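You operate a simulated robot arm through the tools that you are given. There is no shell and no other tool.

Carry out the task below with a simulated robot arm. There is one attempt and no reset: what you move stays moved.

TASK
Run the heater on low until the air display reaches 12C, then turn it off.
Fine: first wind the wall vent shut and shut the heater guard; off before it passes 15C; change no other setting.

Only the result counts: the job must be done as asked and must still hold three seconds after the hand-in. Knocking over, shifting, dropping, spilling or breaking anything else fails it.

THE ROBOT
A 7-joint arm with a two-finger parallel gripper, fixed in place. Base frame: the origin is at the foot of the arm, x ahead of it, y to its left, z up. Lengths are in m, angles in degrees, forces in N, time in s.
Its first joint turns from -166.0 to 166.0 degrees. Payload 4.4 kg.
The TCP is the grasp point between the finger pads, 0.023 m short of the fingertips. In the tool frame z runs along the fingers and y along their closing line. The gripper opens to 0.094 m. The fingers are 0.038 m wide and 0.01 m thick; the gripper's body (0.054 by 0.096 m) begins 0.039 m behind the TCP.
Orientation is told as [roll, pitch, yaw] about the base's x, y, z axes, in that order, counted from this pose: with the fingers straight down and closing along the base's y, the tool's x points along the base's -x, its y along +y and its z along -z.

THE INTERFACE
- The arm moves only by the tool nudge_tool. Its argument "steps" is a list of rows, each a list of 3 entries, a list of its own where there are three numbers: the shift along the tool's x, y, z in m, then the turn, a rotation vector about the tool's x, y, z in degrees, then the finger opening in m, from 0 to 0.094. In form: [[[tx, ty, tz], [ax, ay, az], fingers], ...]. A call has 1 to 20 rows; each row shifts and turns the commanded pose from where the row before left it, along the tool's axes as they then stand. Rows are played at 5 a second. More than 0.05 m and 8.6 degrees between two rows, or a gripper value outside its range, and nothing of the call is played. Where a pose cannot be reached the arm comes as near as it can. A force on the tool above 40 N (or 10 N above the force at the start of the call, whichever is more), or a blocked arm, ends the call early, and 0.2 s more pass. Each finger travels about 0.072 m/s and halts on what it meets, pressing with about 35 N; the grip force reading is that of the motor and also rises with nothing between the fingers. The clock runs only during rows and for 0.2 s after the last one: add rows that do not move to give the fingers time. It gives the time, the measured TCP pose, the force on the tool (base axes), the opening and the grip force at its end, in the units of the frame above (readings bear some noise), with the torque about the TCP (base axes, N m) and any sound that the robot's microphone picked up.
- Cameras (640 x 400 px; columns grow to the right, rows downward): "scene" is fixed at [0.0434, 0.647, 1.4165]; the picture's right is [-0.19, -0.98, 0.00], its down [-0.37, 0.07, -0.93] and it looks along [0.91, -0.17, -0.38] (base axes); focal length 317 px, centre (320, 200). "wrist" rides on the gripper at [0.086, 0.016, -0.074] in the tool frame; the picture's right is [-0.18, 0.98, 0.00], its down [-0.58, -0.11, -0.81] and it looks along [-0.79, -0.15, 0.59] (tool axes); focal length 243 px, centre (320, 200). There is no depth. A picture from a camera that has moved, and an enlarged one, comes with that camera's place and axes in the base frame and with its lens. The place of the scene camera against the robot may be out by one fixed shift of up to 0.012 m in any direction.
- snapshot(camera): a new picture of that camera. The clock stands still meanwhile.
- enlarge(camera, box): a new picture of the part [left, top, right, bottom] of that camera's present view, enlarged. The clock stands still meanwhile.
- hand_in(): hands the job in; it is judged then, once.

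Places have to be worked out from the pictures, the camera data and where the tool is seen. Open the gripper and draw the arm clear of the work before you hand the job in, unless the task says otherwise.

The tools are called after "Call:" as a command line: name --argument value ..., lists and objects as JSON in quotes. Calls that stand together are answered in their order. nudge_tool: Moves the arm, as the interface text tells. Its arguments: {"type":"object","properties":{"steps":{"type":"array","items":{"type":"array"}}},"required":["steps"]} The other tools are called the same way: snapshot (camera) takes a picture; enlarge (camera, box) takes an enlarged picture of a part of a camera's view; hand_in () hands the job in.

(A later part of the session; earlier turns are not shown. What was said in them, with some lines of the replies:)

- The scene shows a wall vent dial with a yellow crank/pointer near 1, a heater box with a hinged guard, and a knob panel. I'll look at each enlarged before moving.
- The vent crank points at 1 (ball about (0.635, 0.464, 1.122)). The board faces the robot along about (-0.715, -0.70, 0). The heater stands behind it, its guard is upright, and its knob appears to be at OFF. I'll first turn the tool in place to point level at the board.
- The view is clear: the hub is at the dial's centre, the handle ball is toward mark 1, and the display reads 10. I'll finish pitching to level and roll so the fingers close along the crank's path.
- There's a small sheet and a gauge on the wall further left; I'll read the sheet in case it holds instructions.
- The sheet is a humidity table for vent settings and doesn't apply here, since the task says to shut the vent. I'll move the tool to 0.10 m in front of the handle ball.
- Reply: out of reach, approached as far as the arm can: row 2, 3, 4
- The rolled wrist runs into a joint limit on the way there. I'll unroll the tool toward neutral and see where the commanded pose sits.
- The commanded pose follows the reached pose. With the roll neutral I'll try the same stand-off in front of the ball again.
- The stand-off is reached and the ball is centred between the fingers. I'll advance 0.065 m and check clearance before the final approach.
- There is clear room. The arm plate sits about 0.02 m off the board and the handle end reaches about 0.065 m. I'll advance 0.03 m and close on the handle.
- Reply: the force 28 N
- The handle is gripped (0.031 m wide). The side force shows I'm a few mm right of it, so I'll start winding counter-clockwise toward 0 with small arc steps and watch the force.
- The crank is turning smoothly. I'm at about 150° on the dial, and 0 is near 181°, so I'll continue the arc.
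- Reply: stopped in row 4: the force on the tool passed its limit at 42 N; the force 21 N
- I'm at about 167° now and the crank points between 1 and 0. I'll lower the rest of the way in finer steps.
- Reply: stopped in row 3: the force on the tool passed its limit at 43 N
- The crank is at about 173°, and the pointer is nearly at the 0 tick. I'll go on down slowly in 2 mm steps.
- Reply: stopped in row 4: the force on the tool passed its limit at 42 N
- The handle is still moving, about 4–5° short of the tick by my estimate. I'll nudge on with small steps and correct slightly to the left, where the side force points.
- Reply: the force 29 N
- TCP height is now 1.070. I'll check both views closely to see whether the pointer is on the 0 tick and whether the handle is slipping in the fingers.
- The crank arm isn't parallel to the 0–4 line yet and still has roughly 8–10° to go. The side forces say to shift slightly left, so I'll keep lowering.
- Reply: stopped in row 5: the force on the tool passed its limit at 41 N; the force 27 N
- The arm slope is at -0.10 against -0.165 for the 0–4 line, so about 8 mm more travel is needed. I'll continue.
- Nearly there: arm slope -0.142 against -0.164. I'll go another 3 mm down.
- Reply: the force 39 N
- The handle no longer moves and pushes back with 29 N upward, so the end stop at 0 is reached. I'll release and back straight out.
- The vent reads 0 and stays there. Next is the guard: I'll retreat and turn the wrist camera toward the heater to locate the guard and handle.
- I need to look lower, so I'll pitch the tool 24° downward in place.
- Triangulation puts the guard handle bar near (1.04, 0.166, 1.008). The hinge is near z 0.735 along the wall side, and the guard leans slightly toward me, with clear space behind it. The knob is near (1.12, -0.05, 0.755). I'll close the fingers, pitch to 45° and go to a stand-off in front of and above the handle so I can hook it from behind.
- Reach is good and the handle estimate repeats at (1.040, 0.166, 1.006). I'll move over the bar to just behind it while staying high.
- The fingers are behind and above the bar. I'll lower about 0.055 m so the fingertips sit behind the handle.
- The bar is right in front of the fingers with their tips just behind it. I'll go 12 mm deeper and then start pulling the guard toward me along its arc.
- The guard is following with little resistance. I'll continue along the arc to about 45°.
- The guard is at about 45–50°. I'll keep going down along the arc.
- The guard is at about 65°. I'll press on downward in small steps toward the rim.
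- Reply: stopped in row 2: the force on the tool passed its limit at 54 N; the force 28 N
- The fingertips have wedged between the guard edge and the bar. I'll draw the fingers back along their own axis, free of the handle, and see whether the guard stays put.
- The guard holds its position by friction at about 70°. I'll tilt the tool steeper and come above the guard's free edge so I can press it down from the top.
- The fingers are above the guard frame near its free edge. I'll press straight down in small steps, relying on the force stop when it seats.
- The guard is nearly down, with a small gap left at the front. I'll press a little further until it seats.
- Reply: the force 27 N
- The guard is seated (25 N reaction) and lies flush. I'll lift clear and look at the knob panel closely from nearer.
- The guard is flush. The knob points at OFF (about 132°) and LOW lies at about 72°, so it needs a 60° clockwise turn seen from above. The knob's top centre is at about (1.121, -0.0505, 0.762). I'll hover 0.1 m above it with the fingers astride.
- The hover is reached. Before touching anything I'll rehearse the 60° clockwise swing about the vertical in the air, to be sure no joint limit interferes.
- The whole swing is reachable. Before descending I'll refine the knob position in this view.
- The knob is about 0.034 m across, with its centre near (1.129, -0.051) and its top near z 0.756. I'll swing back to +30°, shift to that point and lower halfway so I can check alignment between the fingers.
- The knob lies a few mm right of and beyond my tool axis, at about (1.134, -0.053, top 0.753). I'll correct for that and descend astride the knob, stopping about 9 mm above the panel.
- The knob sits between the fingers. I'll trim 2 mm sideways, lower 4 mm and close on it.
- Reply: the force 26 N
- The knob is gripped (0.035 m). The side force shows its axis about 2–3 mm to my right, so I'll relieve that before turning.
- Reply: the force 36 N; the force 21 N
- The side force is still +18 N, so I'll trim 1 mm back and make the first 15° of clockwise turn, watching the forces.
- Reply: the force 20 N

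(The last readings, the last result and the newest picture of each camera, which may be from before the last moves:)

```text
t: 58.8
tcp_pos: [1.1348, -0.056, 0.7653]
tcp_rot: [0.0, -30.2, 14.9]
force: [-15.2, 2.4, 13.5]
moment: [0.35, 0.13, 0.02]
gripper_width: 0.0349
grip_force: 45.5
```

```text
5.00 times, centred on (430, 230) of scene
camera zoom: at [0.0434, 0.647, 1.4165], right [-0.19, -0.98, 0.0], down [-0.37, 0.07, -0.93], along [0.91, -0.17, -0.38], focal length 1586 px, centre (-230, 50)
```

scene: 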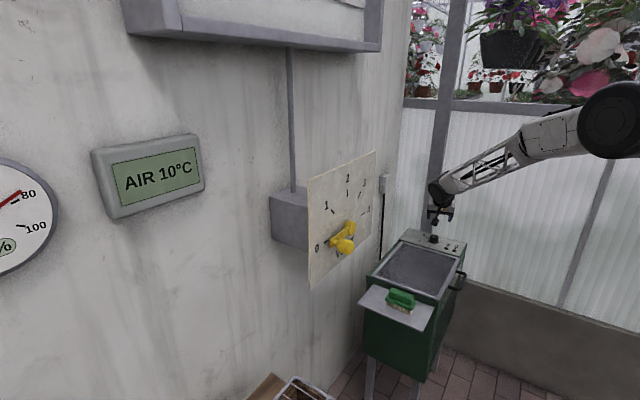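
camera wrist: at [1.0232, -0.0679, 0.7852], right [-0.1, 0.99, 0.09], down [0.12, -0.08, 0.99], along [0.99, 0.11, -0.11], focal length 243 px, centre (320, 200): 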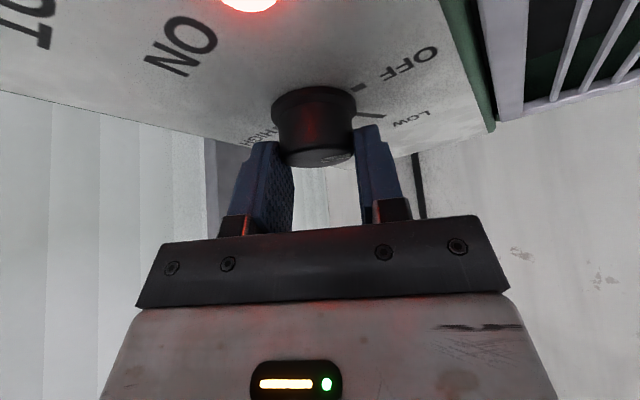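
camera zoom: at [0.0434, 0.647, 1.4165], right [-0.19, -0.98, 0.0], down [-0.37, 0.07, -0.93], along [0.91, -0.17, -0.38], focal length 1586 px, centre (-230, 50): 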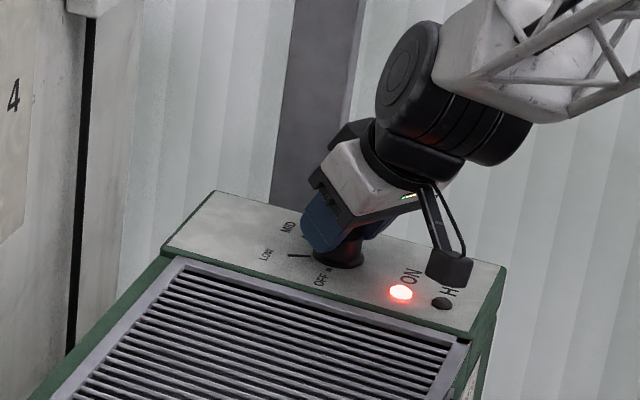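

The ON lamp is lit. The forces are moderate, so I'll continue the turn toward LOW.

Call:
nudge_tool --steps '[[[0, 0, 0], [3.0, 0, 5.2], 0.02], [[0, 0, 0], [3.0, 0, 5.2], 0.02], [[0, 0, 0], [3.0, 0, 5.2], 0.02], [[0, 0, 0], [3.0, 0, 5.2], 0.02], [[0, 0, 0], [0, 0, 0], 0.02]]'

Call:
snapshot --camera "wrist"

Call:
snapshot --camera "scene"

Call:
enlarge --camera "wrist" --box '[220, 60, 440, 190]'

```text
t: 60.0
tcp_pos: [1.1354, -0.0544, 0.7653]
tcp_rot: [0.0, -30.3, -9.0]
force: [1.7, 8.7, 14.1]
moment: [-0.09, -0.61, 0.03]
gripper_width: 0.0351
grip_force: 45.0
```

```text
taken
camera wrist: at [1.0276, -0.0206, 0.7851], right [0.31, 0.95, 0.09], down [0.08, -0.12, 0.99], along [0.95, -0.3, -0.11], focal length 243 px, centre (320, 200)
```

wrist: 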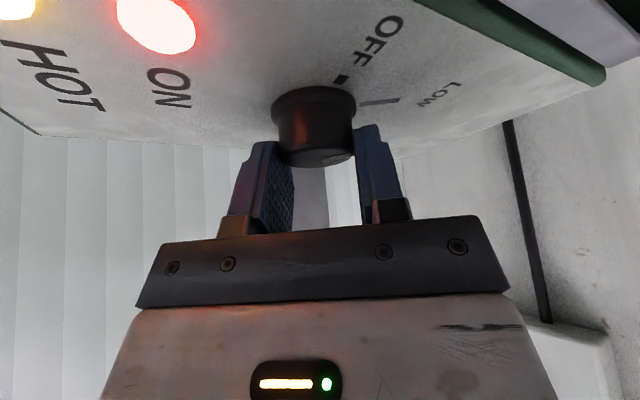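

```text
taken
```

scene: 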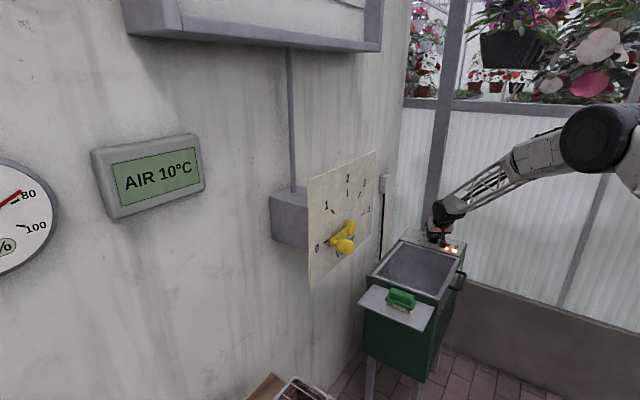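

```text
2.91 times, centred on (330, 125) of wrist
camera zoom: at [1.0276, -0.0206, 0.7851], right [0.31, 0.95, 0.09], down [0.08, -0.12, 0.99], along [0.95, -0.3, -0.11], focal length 706 px, centre (291, 418)
```

zoom: 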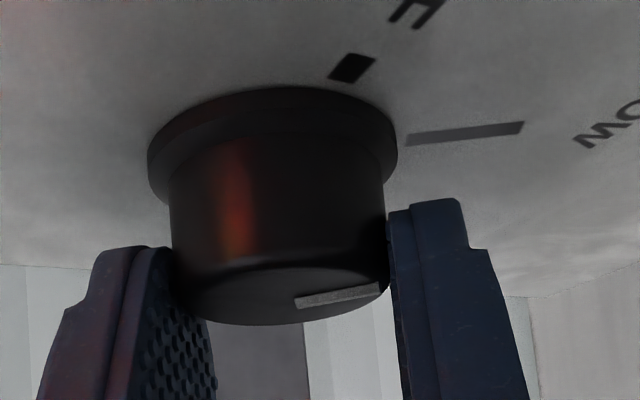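

Lamps ON and HOT are lit and the display still reads 10. The knob has turned 39° with the tool and the pointer sits about 20° short of the LOW tick. I'll finish the 60°.

Call:
nudge_tool --steps '[[[0, 0, 0], [3.5, 0, 6.06], 0.02], [[0, 0, 0], [3.5, 0, 6.06], 0.02], [[0, 0, 0], [3.3, 0, 5.7], 0.02], [[0, 0, 0], [0, 0, 0], 0.02]]'

Call:
snapshot --camera "wrist"

Call:
snapshot --camera "scene"

Call:
enlarge --camera "wrist" --box '[220, 60, 440, 190]'

```text
t: 61.0
tcp_pos: [1.1357, -0.0543, 0.7652]
tcp_rot: [0.1, -30.2, -29.7]
force: [25.1, 24.8, 9.2]
moment: [0.68, -1.06, 0.08]
gripper_width: 0.0352
grip_force: 44.9
```

```text
taken
camera wrist: at [1.0465, 0.0155, 0.7852], right [0.62, 0.78, 0.09], down [0.03, -0.14, 0.99], along [0.78, -0.61, -0.11], focal length 243 px, centre (320, 200)
```

wrist: 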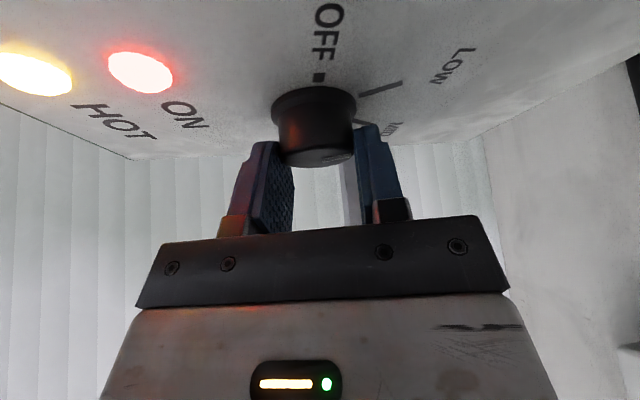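

```text
taken
```

scene: 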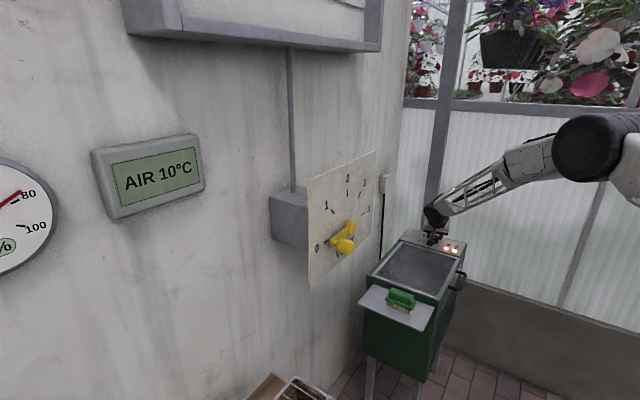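

```text
2.91 times, centred on (330, 125) of wrist
camera zoom: at [1.0465, 0.0155, 0.7852], right [0.62, 0.78, 0.09], down [0.03, -0.14, 0.99], along [0.78, -0.61, -0.11], focal length 706 px, centre (291, 418)
```

zoom: 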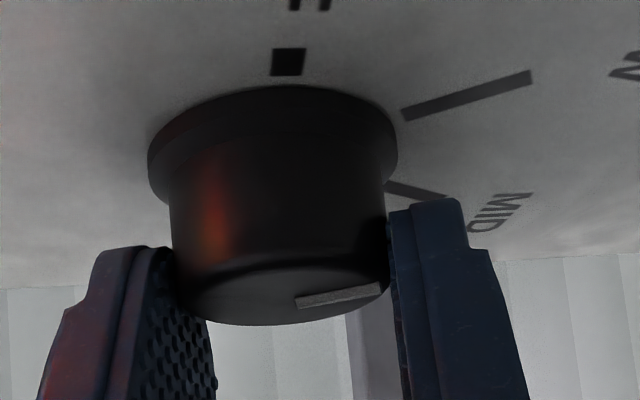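

The pointer is on LOW, having turned 60° from OFF. The display still reads 10, and there's a 34 N side load, so I'll relieve it by 1.5 mm and then hold and wait in short spells, checking the display.

Call:
nudge_tool --steps '[[[0, 0.0012, 0], [0, 0, 0], 0.02], [[0, 0, 0], [0, 0, 0], 0.02], [[0, 0, 0], [0, 0, 0], 0.02], [[0, 0, 0], [0, 0, 0], 0.02], [[0, 0, 0], [0, 0, 0], 0.02]]'

Call:
enlarge --camera "scene" --box '[80, 120, 220, 220]'

```text
t: 62.2
tcp_pos: [1.137, -0.0548, 0.767]
tcp_rot: [0.0, -30.1, -29.5]
force: [24.7, 25.3, 8.6]
moment: [0.57, -0.61, 0.08]
gripper_width: 0.0349
grip_force: 44.9
```

```text
4.00 times, centred on (150, 170) of scene
camera zoom: at [0.0434, 0.647, 1.4165], right [-0.19, -0.98, 0.0], down [-0.37, 0.07, -0.93], along [0.91, -0.17, -0.38], focal length 1269 px, centre (1000, 320)
```

zoom: 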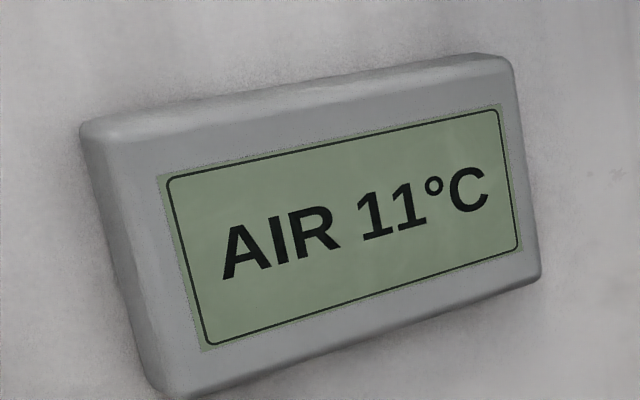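

The display reads 11C and is rising. I'll hold for about one more second at a time.

Call:
nudge_tool --steps '[[[0, 0, 0], [0, 0, 0], 0.02], [[0, 0, 0], [0, 0, 0], 0.02], [[0, 0, 0], [0, 0, 0], 0.02], [[0, 0, 0], [0, 0, 0], 0.02]]'

Call:
enlarge --camera "scene" --box '[80, 120, 220, 220]'

Call:
enlarge --camera "wrist" --box '[220, 60, 440, 190]'

```text
t: 63.2
tcp_pos: [1.1358, -0.0539, 0.7655]
tcp_rot: [0.1, -30.2, -29.6]
force: [23.8, 26.5, 8.6]
moment: [0.66, -0.67, 0.05]
gripper_width: 0.0349
grip_force: 45.1
```

```text
4.00 times, centred on (150, 170) of scene
camera zoom: at [0.0434, 0.647, 1.4165], right [-0.19, -0.98, 0.0], down [-0.37, 0.07, -0.93], along [0.91, -0.17, -0.38], focal length 1269 px, centre (1000, 320)
```

zoom: 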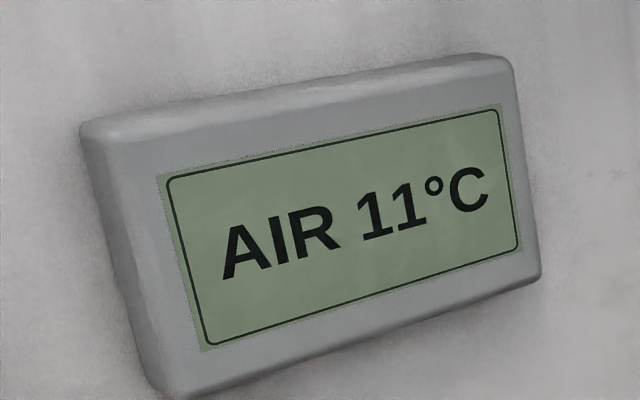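

```text
2.91 times, centred on (330, 125) of wrist
camera zoom: at [1.0465, 0.0155, 0.7853], right [0.62, 0.78, 0.09], down [0.03, -0.14, 0.99], along [0.78, -0.61, -0.11], focal length 706 px, centre (291, 418)
```

zoom: 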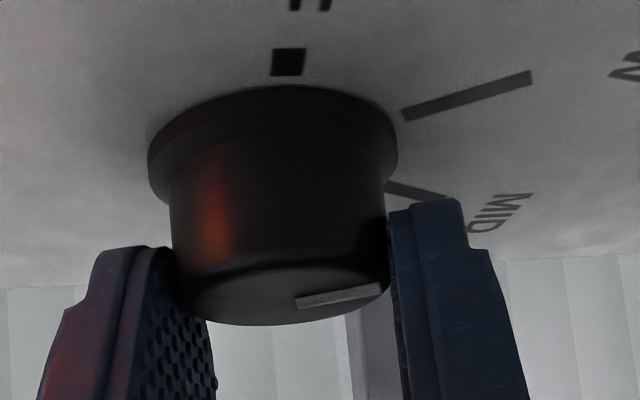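

Still 11C with the knob steady on LOW. I'll hold another spell.

Call:
nudge_tool --steps '[[[0, 0, 0], [0, 0, 0], 0.02], [[0, 0, 0], [0, 0, 0], 0.02], [[0, 0, 0], [0, 0, 0], 0.02], [[0, 0, 0], [0, 0, 0], 0.02]]'

Call:
enlarge --camera "scene" --box '[80, 120, 220, 220]'

```text
t: 64.2
tcp_pos: [1.1367, -0.0548, 0.7658]
tcp_rot: [0.0, -30.2, -29.6]
force: [22.8, 27.2, 7.5]
moment: [0.68, -0.61, 0.06]
gripper_width: 0.0347
grip_force: 44.8
```

```text
4.00 times, centred on (150, 170) of scene
camera zoom: at [0.0434, 0.647, 1.4165], right [-0.19, -0.98, 0.0], down [-0.37, 0.07, -0.93], along [0.91, -0.17, -0.38], focal length 1269 px, centre (1000, 320)
```

zoom: 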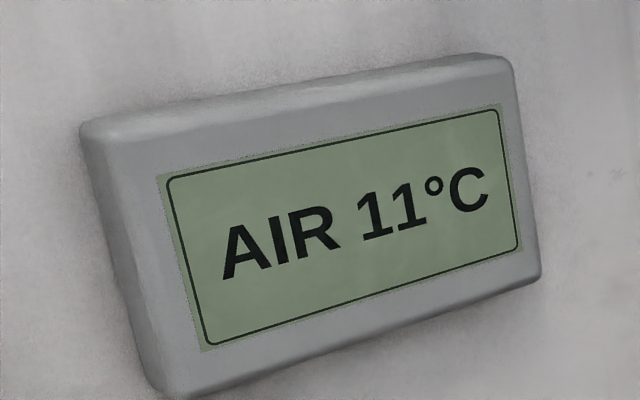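

Still 11C. I'll keep holding.

Call:
nudge_tool --steps '[[[0, 0, 0], [0, 0, 0], 0.02], [[0, 0, 0], [0, 0, 0], 0.02], [[0, 0, 0], [0, 0, 0], 0.02], [[0, 0, 0], [0, 0, 0], 0.02]]'

Call:
enlarge --camera "scene" --box '[80, 120, 220, 220]'

```text
t: 65.2
tcp_pos: [1.1354, -0.0546, 0.765]
tcp_rot: [0.1, -30.1, -29.7]
force: [22.6, 28.1, 7.5]
moment: [0.71, -0.66, 0.06]
gripper_width: 0.0348
grip_force: 45.5
```

```text
4.00 times, centred on (150, 170) of scene
camera zoom: at [0.0434, 0.647, 1.4165], right [-0.19, -0.98, 0.0], down [-0.37, 0.07, -0.93], along [0.91, -0.17, -0.38], focal length 1269 px, centre (1000, 320)
```

zoom: 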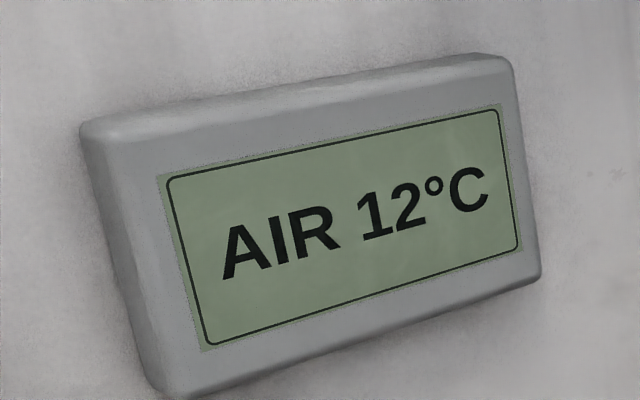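

The display reads 12C. I'll turn the knob back 60° counter-clockwise to OFF now.

Call:
nudge_tool --steps '[[[0, 0, 0], [-3.75, 0, -6.495], 0.02], [[0, 0, 0], [-3.75, 0, -6.495], 0.02], [[0, 0, 0], [-3.75, 0, -6.495], 0.02], [[0, 0, 0], [-3.75, 0, -6.495], 0.02], [[0, 0, 0], [-3.75, 0, -6.495], 0.02], [[0, 0, 0], [-3.75, 0, -6.495], 0.02], [[0, 0, 0], [-3.75, 0, -6.495], 0.02], [[0, 0, 0], [-3.75, 0, -6.495], 0.02]]'

Call:
snapshot --camera "scene"

Call:
enlarge --camera "wrist" --box '[180, 0, 440, 190]'

```text
t: 67.0
tcp_pos: [1.137, -0.0561, 0.7654]
tcp_rot: [-0.1, -30.1, 30.5]
force: [-1.2, -10.4, 19.4]
moment: [-0.49, 0.2, 0.03]
gripper_width: 0.0349
grip_force: 45.1
```

```text
taken
```

scene: 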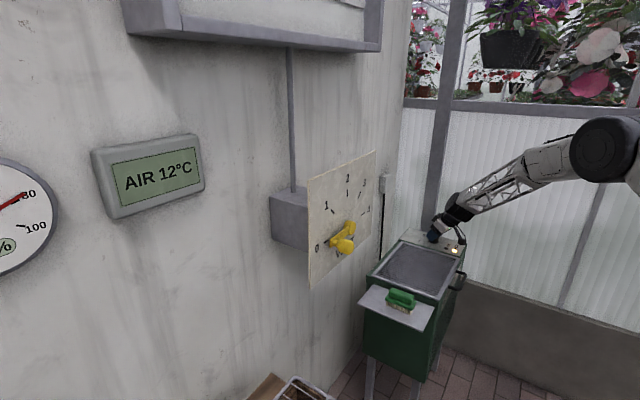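

```text
2.11 times, centred on (310, 95) of wrist
camera zoom: at [1.0315, -0.0975, 0.785], right [-0.36, 0.93, 0.09], down [0.14, -0.04, 0.99], along [0.92, 0.37, -0.11], focal length 511 px, centre (341, 421)
```

zoom: 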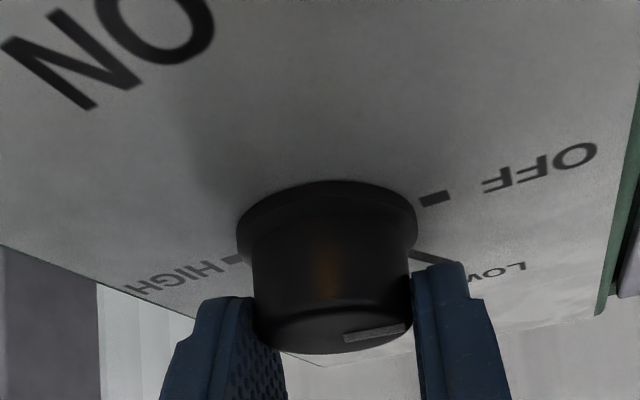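

The knob is back toward OFF and the display shows 12. I'll check the lamps before releasing.

Call:
enlarge --camera "scene" --box '[390, 190, 480, 280]'

Call:
snapshot --camera "wrist"

```text
4.44 times, centred on (435, 235) of scene
camera zoom: at [0.0434, 0.647, 1.4165], right [-0.19, -0.98, 0.0], down [-0.37, 0.07, -0.93], along [0.91, -0.17, -0.38], focal length 1410 px, centre (-191, 44)
```

zoom: 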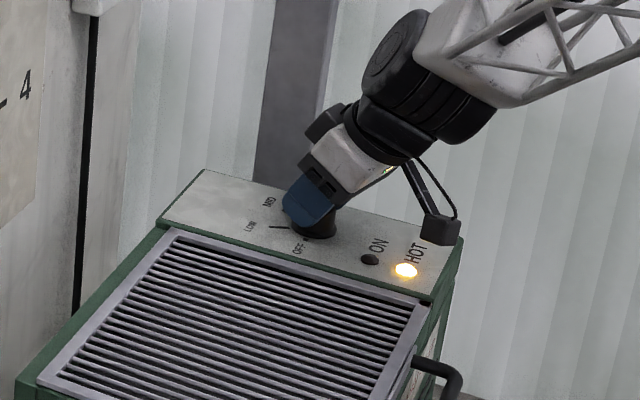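

```text
taken
camera wrist: at [1.0315, -0.0975, 0.785], right [-0.36, 0.93, 0.09], down [0.14, -0.04, 0.99], along [0.92, 0.37, -0.11], focal length 243 px, centre (320, 200)
```

wrist: 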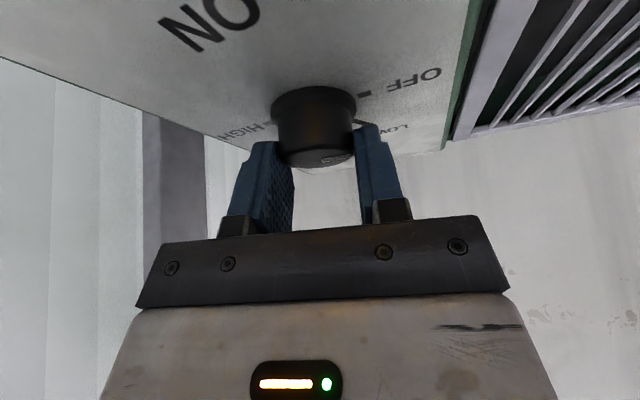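

ON is dark and HOT only shows residual heat. I'll open the fingers and lift straight up, clear of the knob.

Call:
nudge_tool --steps '[[[0, 0, 0], [0, 0, 0], 0.05], [[0, 0, 0], [0, 0, 0], 0.07], [[0, 0, 0], [0, 0, 0], 0.07], [[-0.015, 0, -0.026], [0, 0, 0], 0.07], [[-0.02, 0, -0.0346], [0, 0, 0], 0.07], [[-0.02, 0, -0.0346], [0, 0, 0], 0.07], [[-0.02, 0, -0.0346], [0, 0, 0], 0.07], [[0, 0, -0.04], [0, 0, 0], 0.07], [[0, 0, -0.04], [0, 0, 0], 0.07], [[0, 0, 0], [0, 0, 0], 0.07]]'

Call:
snapshot --camera "scene"

Call:
enlarge --camera "scene" --box '[370, 210, 480, 290]'

Call:
enlarge --camera "scene" --box '[80, 120, 380, 320]'

Call:
snapshot --camera "wrist"

```text
t: 69.2
tcp_pos: [1.1006, -0.0768, 0.9853]
tcp_rot: [-0.2, -30.1, 30.5]
force: [0.5, -0.6, 0.9]
moment: [0.0, -0.02, 0.01]
gripper_width: 0.0695
grip_force: 0.0
```

```text
taken
```

scene: 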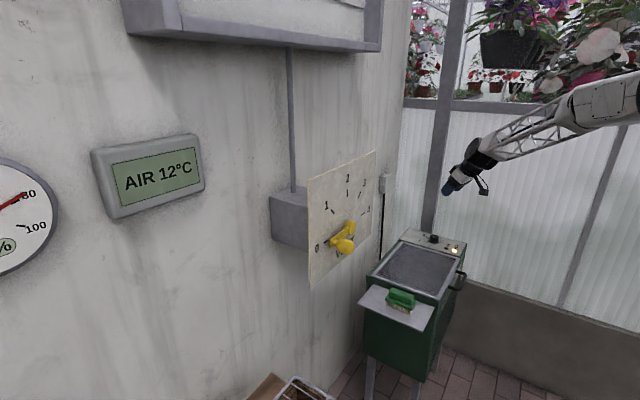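

```text
5.00 times, centred on (425, 250) of scene
camera zoom: at [0.0434, 0.647, 1.4165], right [-0.19, -0.98, 0.0], down [-0.37, 0.07, -0.93], along [0.91, -0.17, -0.38], focal length 1586 px, centre (-205, -50)
```

zoom: 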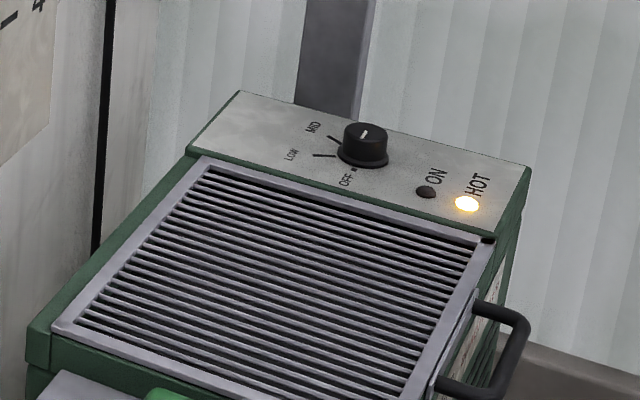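

```text
2.00 times, centred on (230, 220) of scene
camera zoom: at [0.0434, 0.647, 1.4165], right [-0.19, -0.98, 0.0], down [-0.37, 0.07, -0.93], along [0.91, -0.17, -0.38], focal length 634 px, centre (500, 160)
```

zoom: 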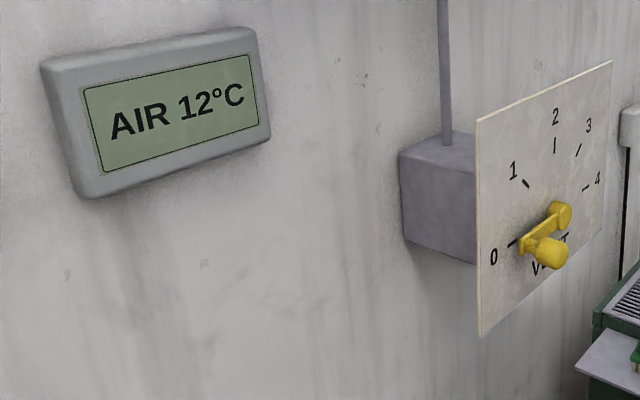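

```text
taken
camera wrist: at [0.9958, -0.1187, 1.0049], right [-0.36, 0.93, 0.09], down [0.14, -0.04, 0.99], along [0.92, 0.37, -0.11], focal length 243 px, centre (320, 200)
```

wrist: 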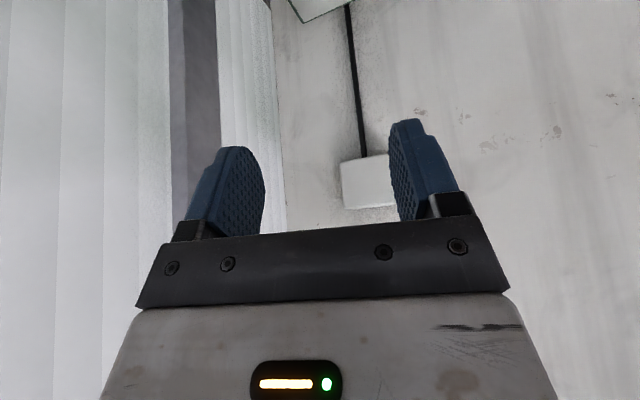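

All is in place: vent at 0, guard flush, knob at OFF with ON dark, display 12C. I'll draw the arm well clear and check that the temperature holds.

Call:
nudge_tool --steps '[[[0.0306, 0, -0.0269], [0, 0, 0], 0.08], [[0.0306, 0, -0.0269], [0, 0, 0], 0.08], [[0.0306, 0, -0.0269], [0, 0, 0], 0.08], [[0.0306, 0, -0.0269], [0, 0, 0], 0.08], [[0.0306, 0, -0.0269], [0, 0, 0], 0.09], [[0.0306, 0, -0.0269], [0, 0, 0], 0.09], [[0, 0, 0], [0, 0, 0], 0.09], [[0, 0, 0], [0, 0, 0], 0.09], [[0, 0, 0], [0, 0, 0], 0.09], [[0, 0, 0], [0, 0, 0], 0.09]]'

Call:
snapshot --camera "scene"

Call:
enlarge --camera "scene" --box '[350, 210, 490, 320]'

```text
t: 71.4
tcp_pos: [0.8945, -0.1944, 1.0323]
tcp_rot: [0.0, -30.1, 30.5]
force: [0.1, -0.6, -0.2]
moment: [0.0, 0.03, 0.02]
gripper_width: 0.09
grip_force: 0.0
```

```text
taken
```

scene: 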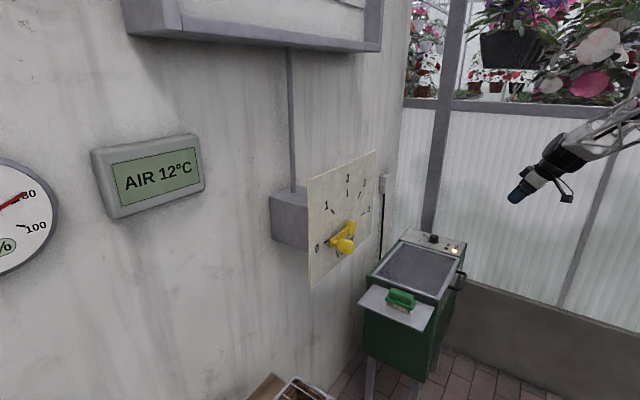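

```text
3.64 times, centred on (420, 265) of scene
camera zoom: at [0.0434, 0.647, 1.4165], right [-0.19, -0.98, 0.0], down [-0.37, 0.07, -0.93], along [0.91, -0.17, -0.38], focal length 1154 px, centre (-44, -36)
```

zoom: 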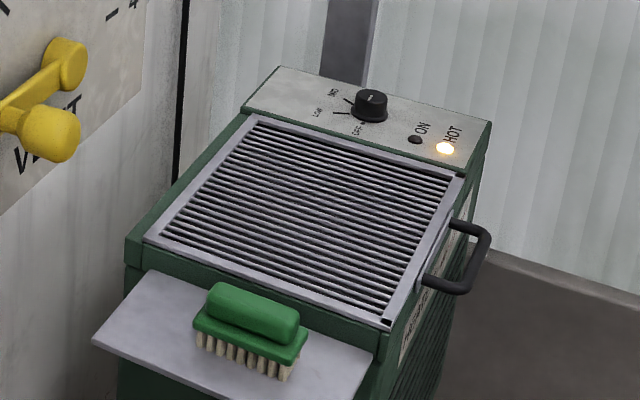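

The display holds at 12C, ON is off, the guard is shut, the vent is at 0, the brush is untouched, and the arm is clear with the gripper open. I'm handing in.

Call:
hand_in

```text
The job is handed in.
```

I ran the heater on low until the air display read 12C, then turned it off. The job is handed in. The result hasn't come back, so this is what I saw at the end:

- **Vent:** wound shut to 0 and up against its end stop. This was done first.
- **Guard:** shut flush on the heater before I switched it on. It stuck partway when my fingers wedged in the handle, so I drew back and pressed it down from the top.
- **Heater:** turned from OFF to LOW only, then back to OFF when the display changed from 11C to 12C. The ON lamp is dark. The HOT lamp was still lit at hand-in, which I took to be leftover heat.
- **Air display:** steady at 12C for about four seconds after switching off.
- **Everything else:** I changed no other setting, and the brush and tray are where they were. The gripper is open and the arm is clear of the heater.
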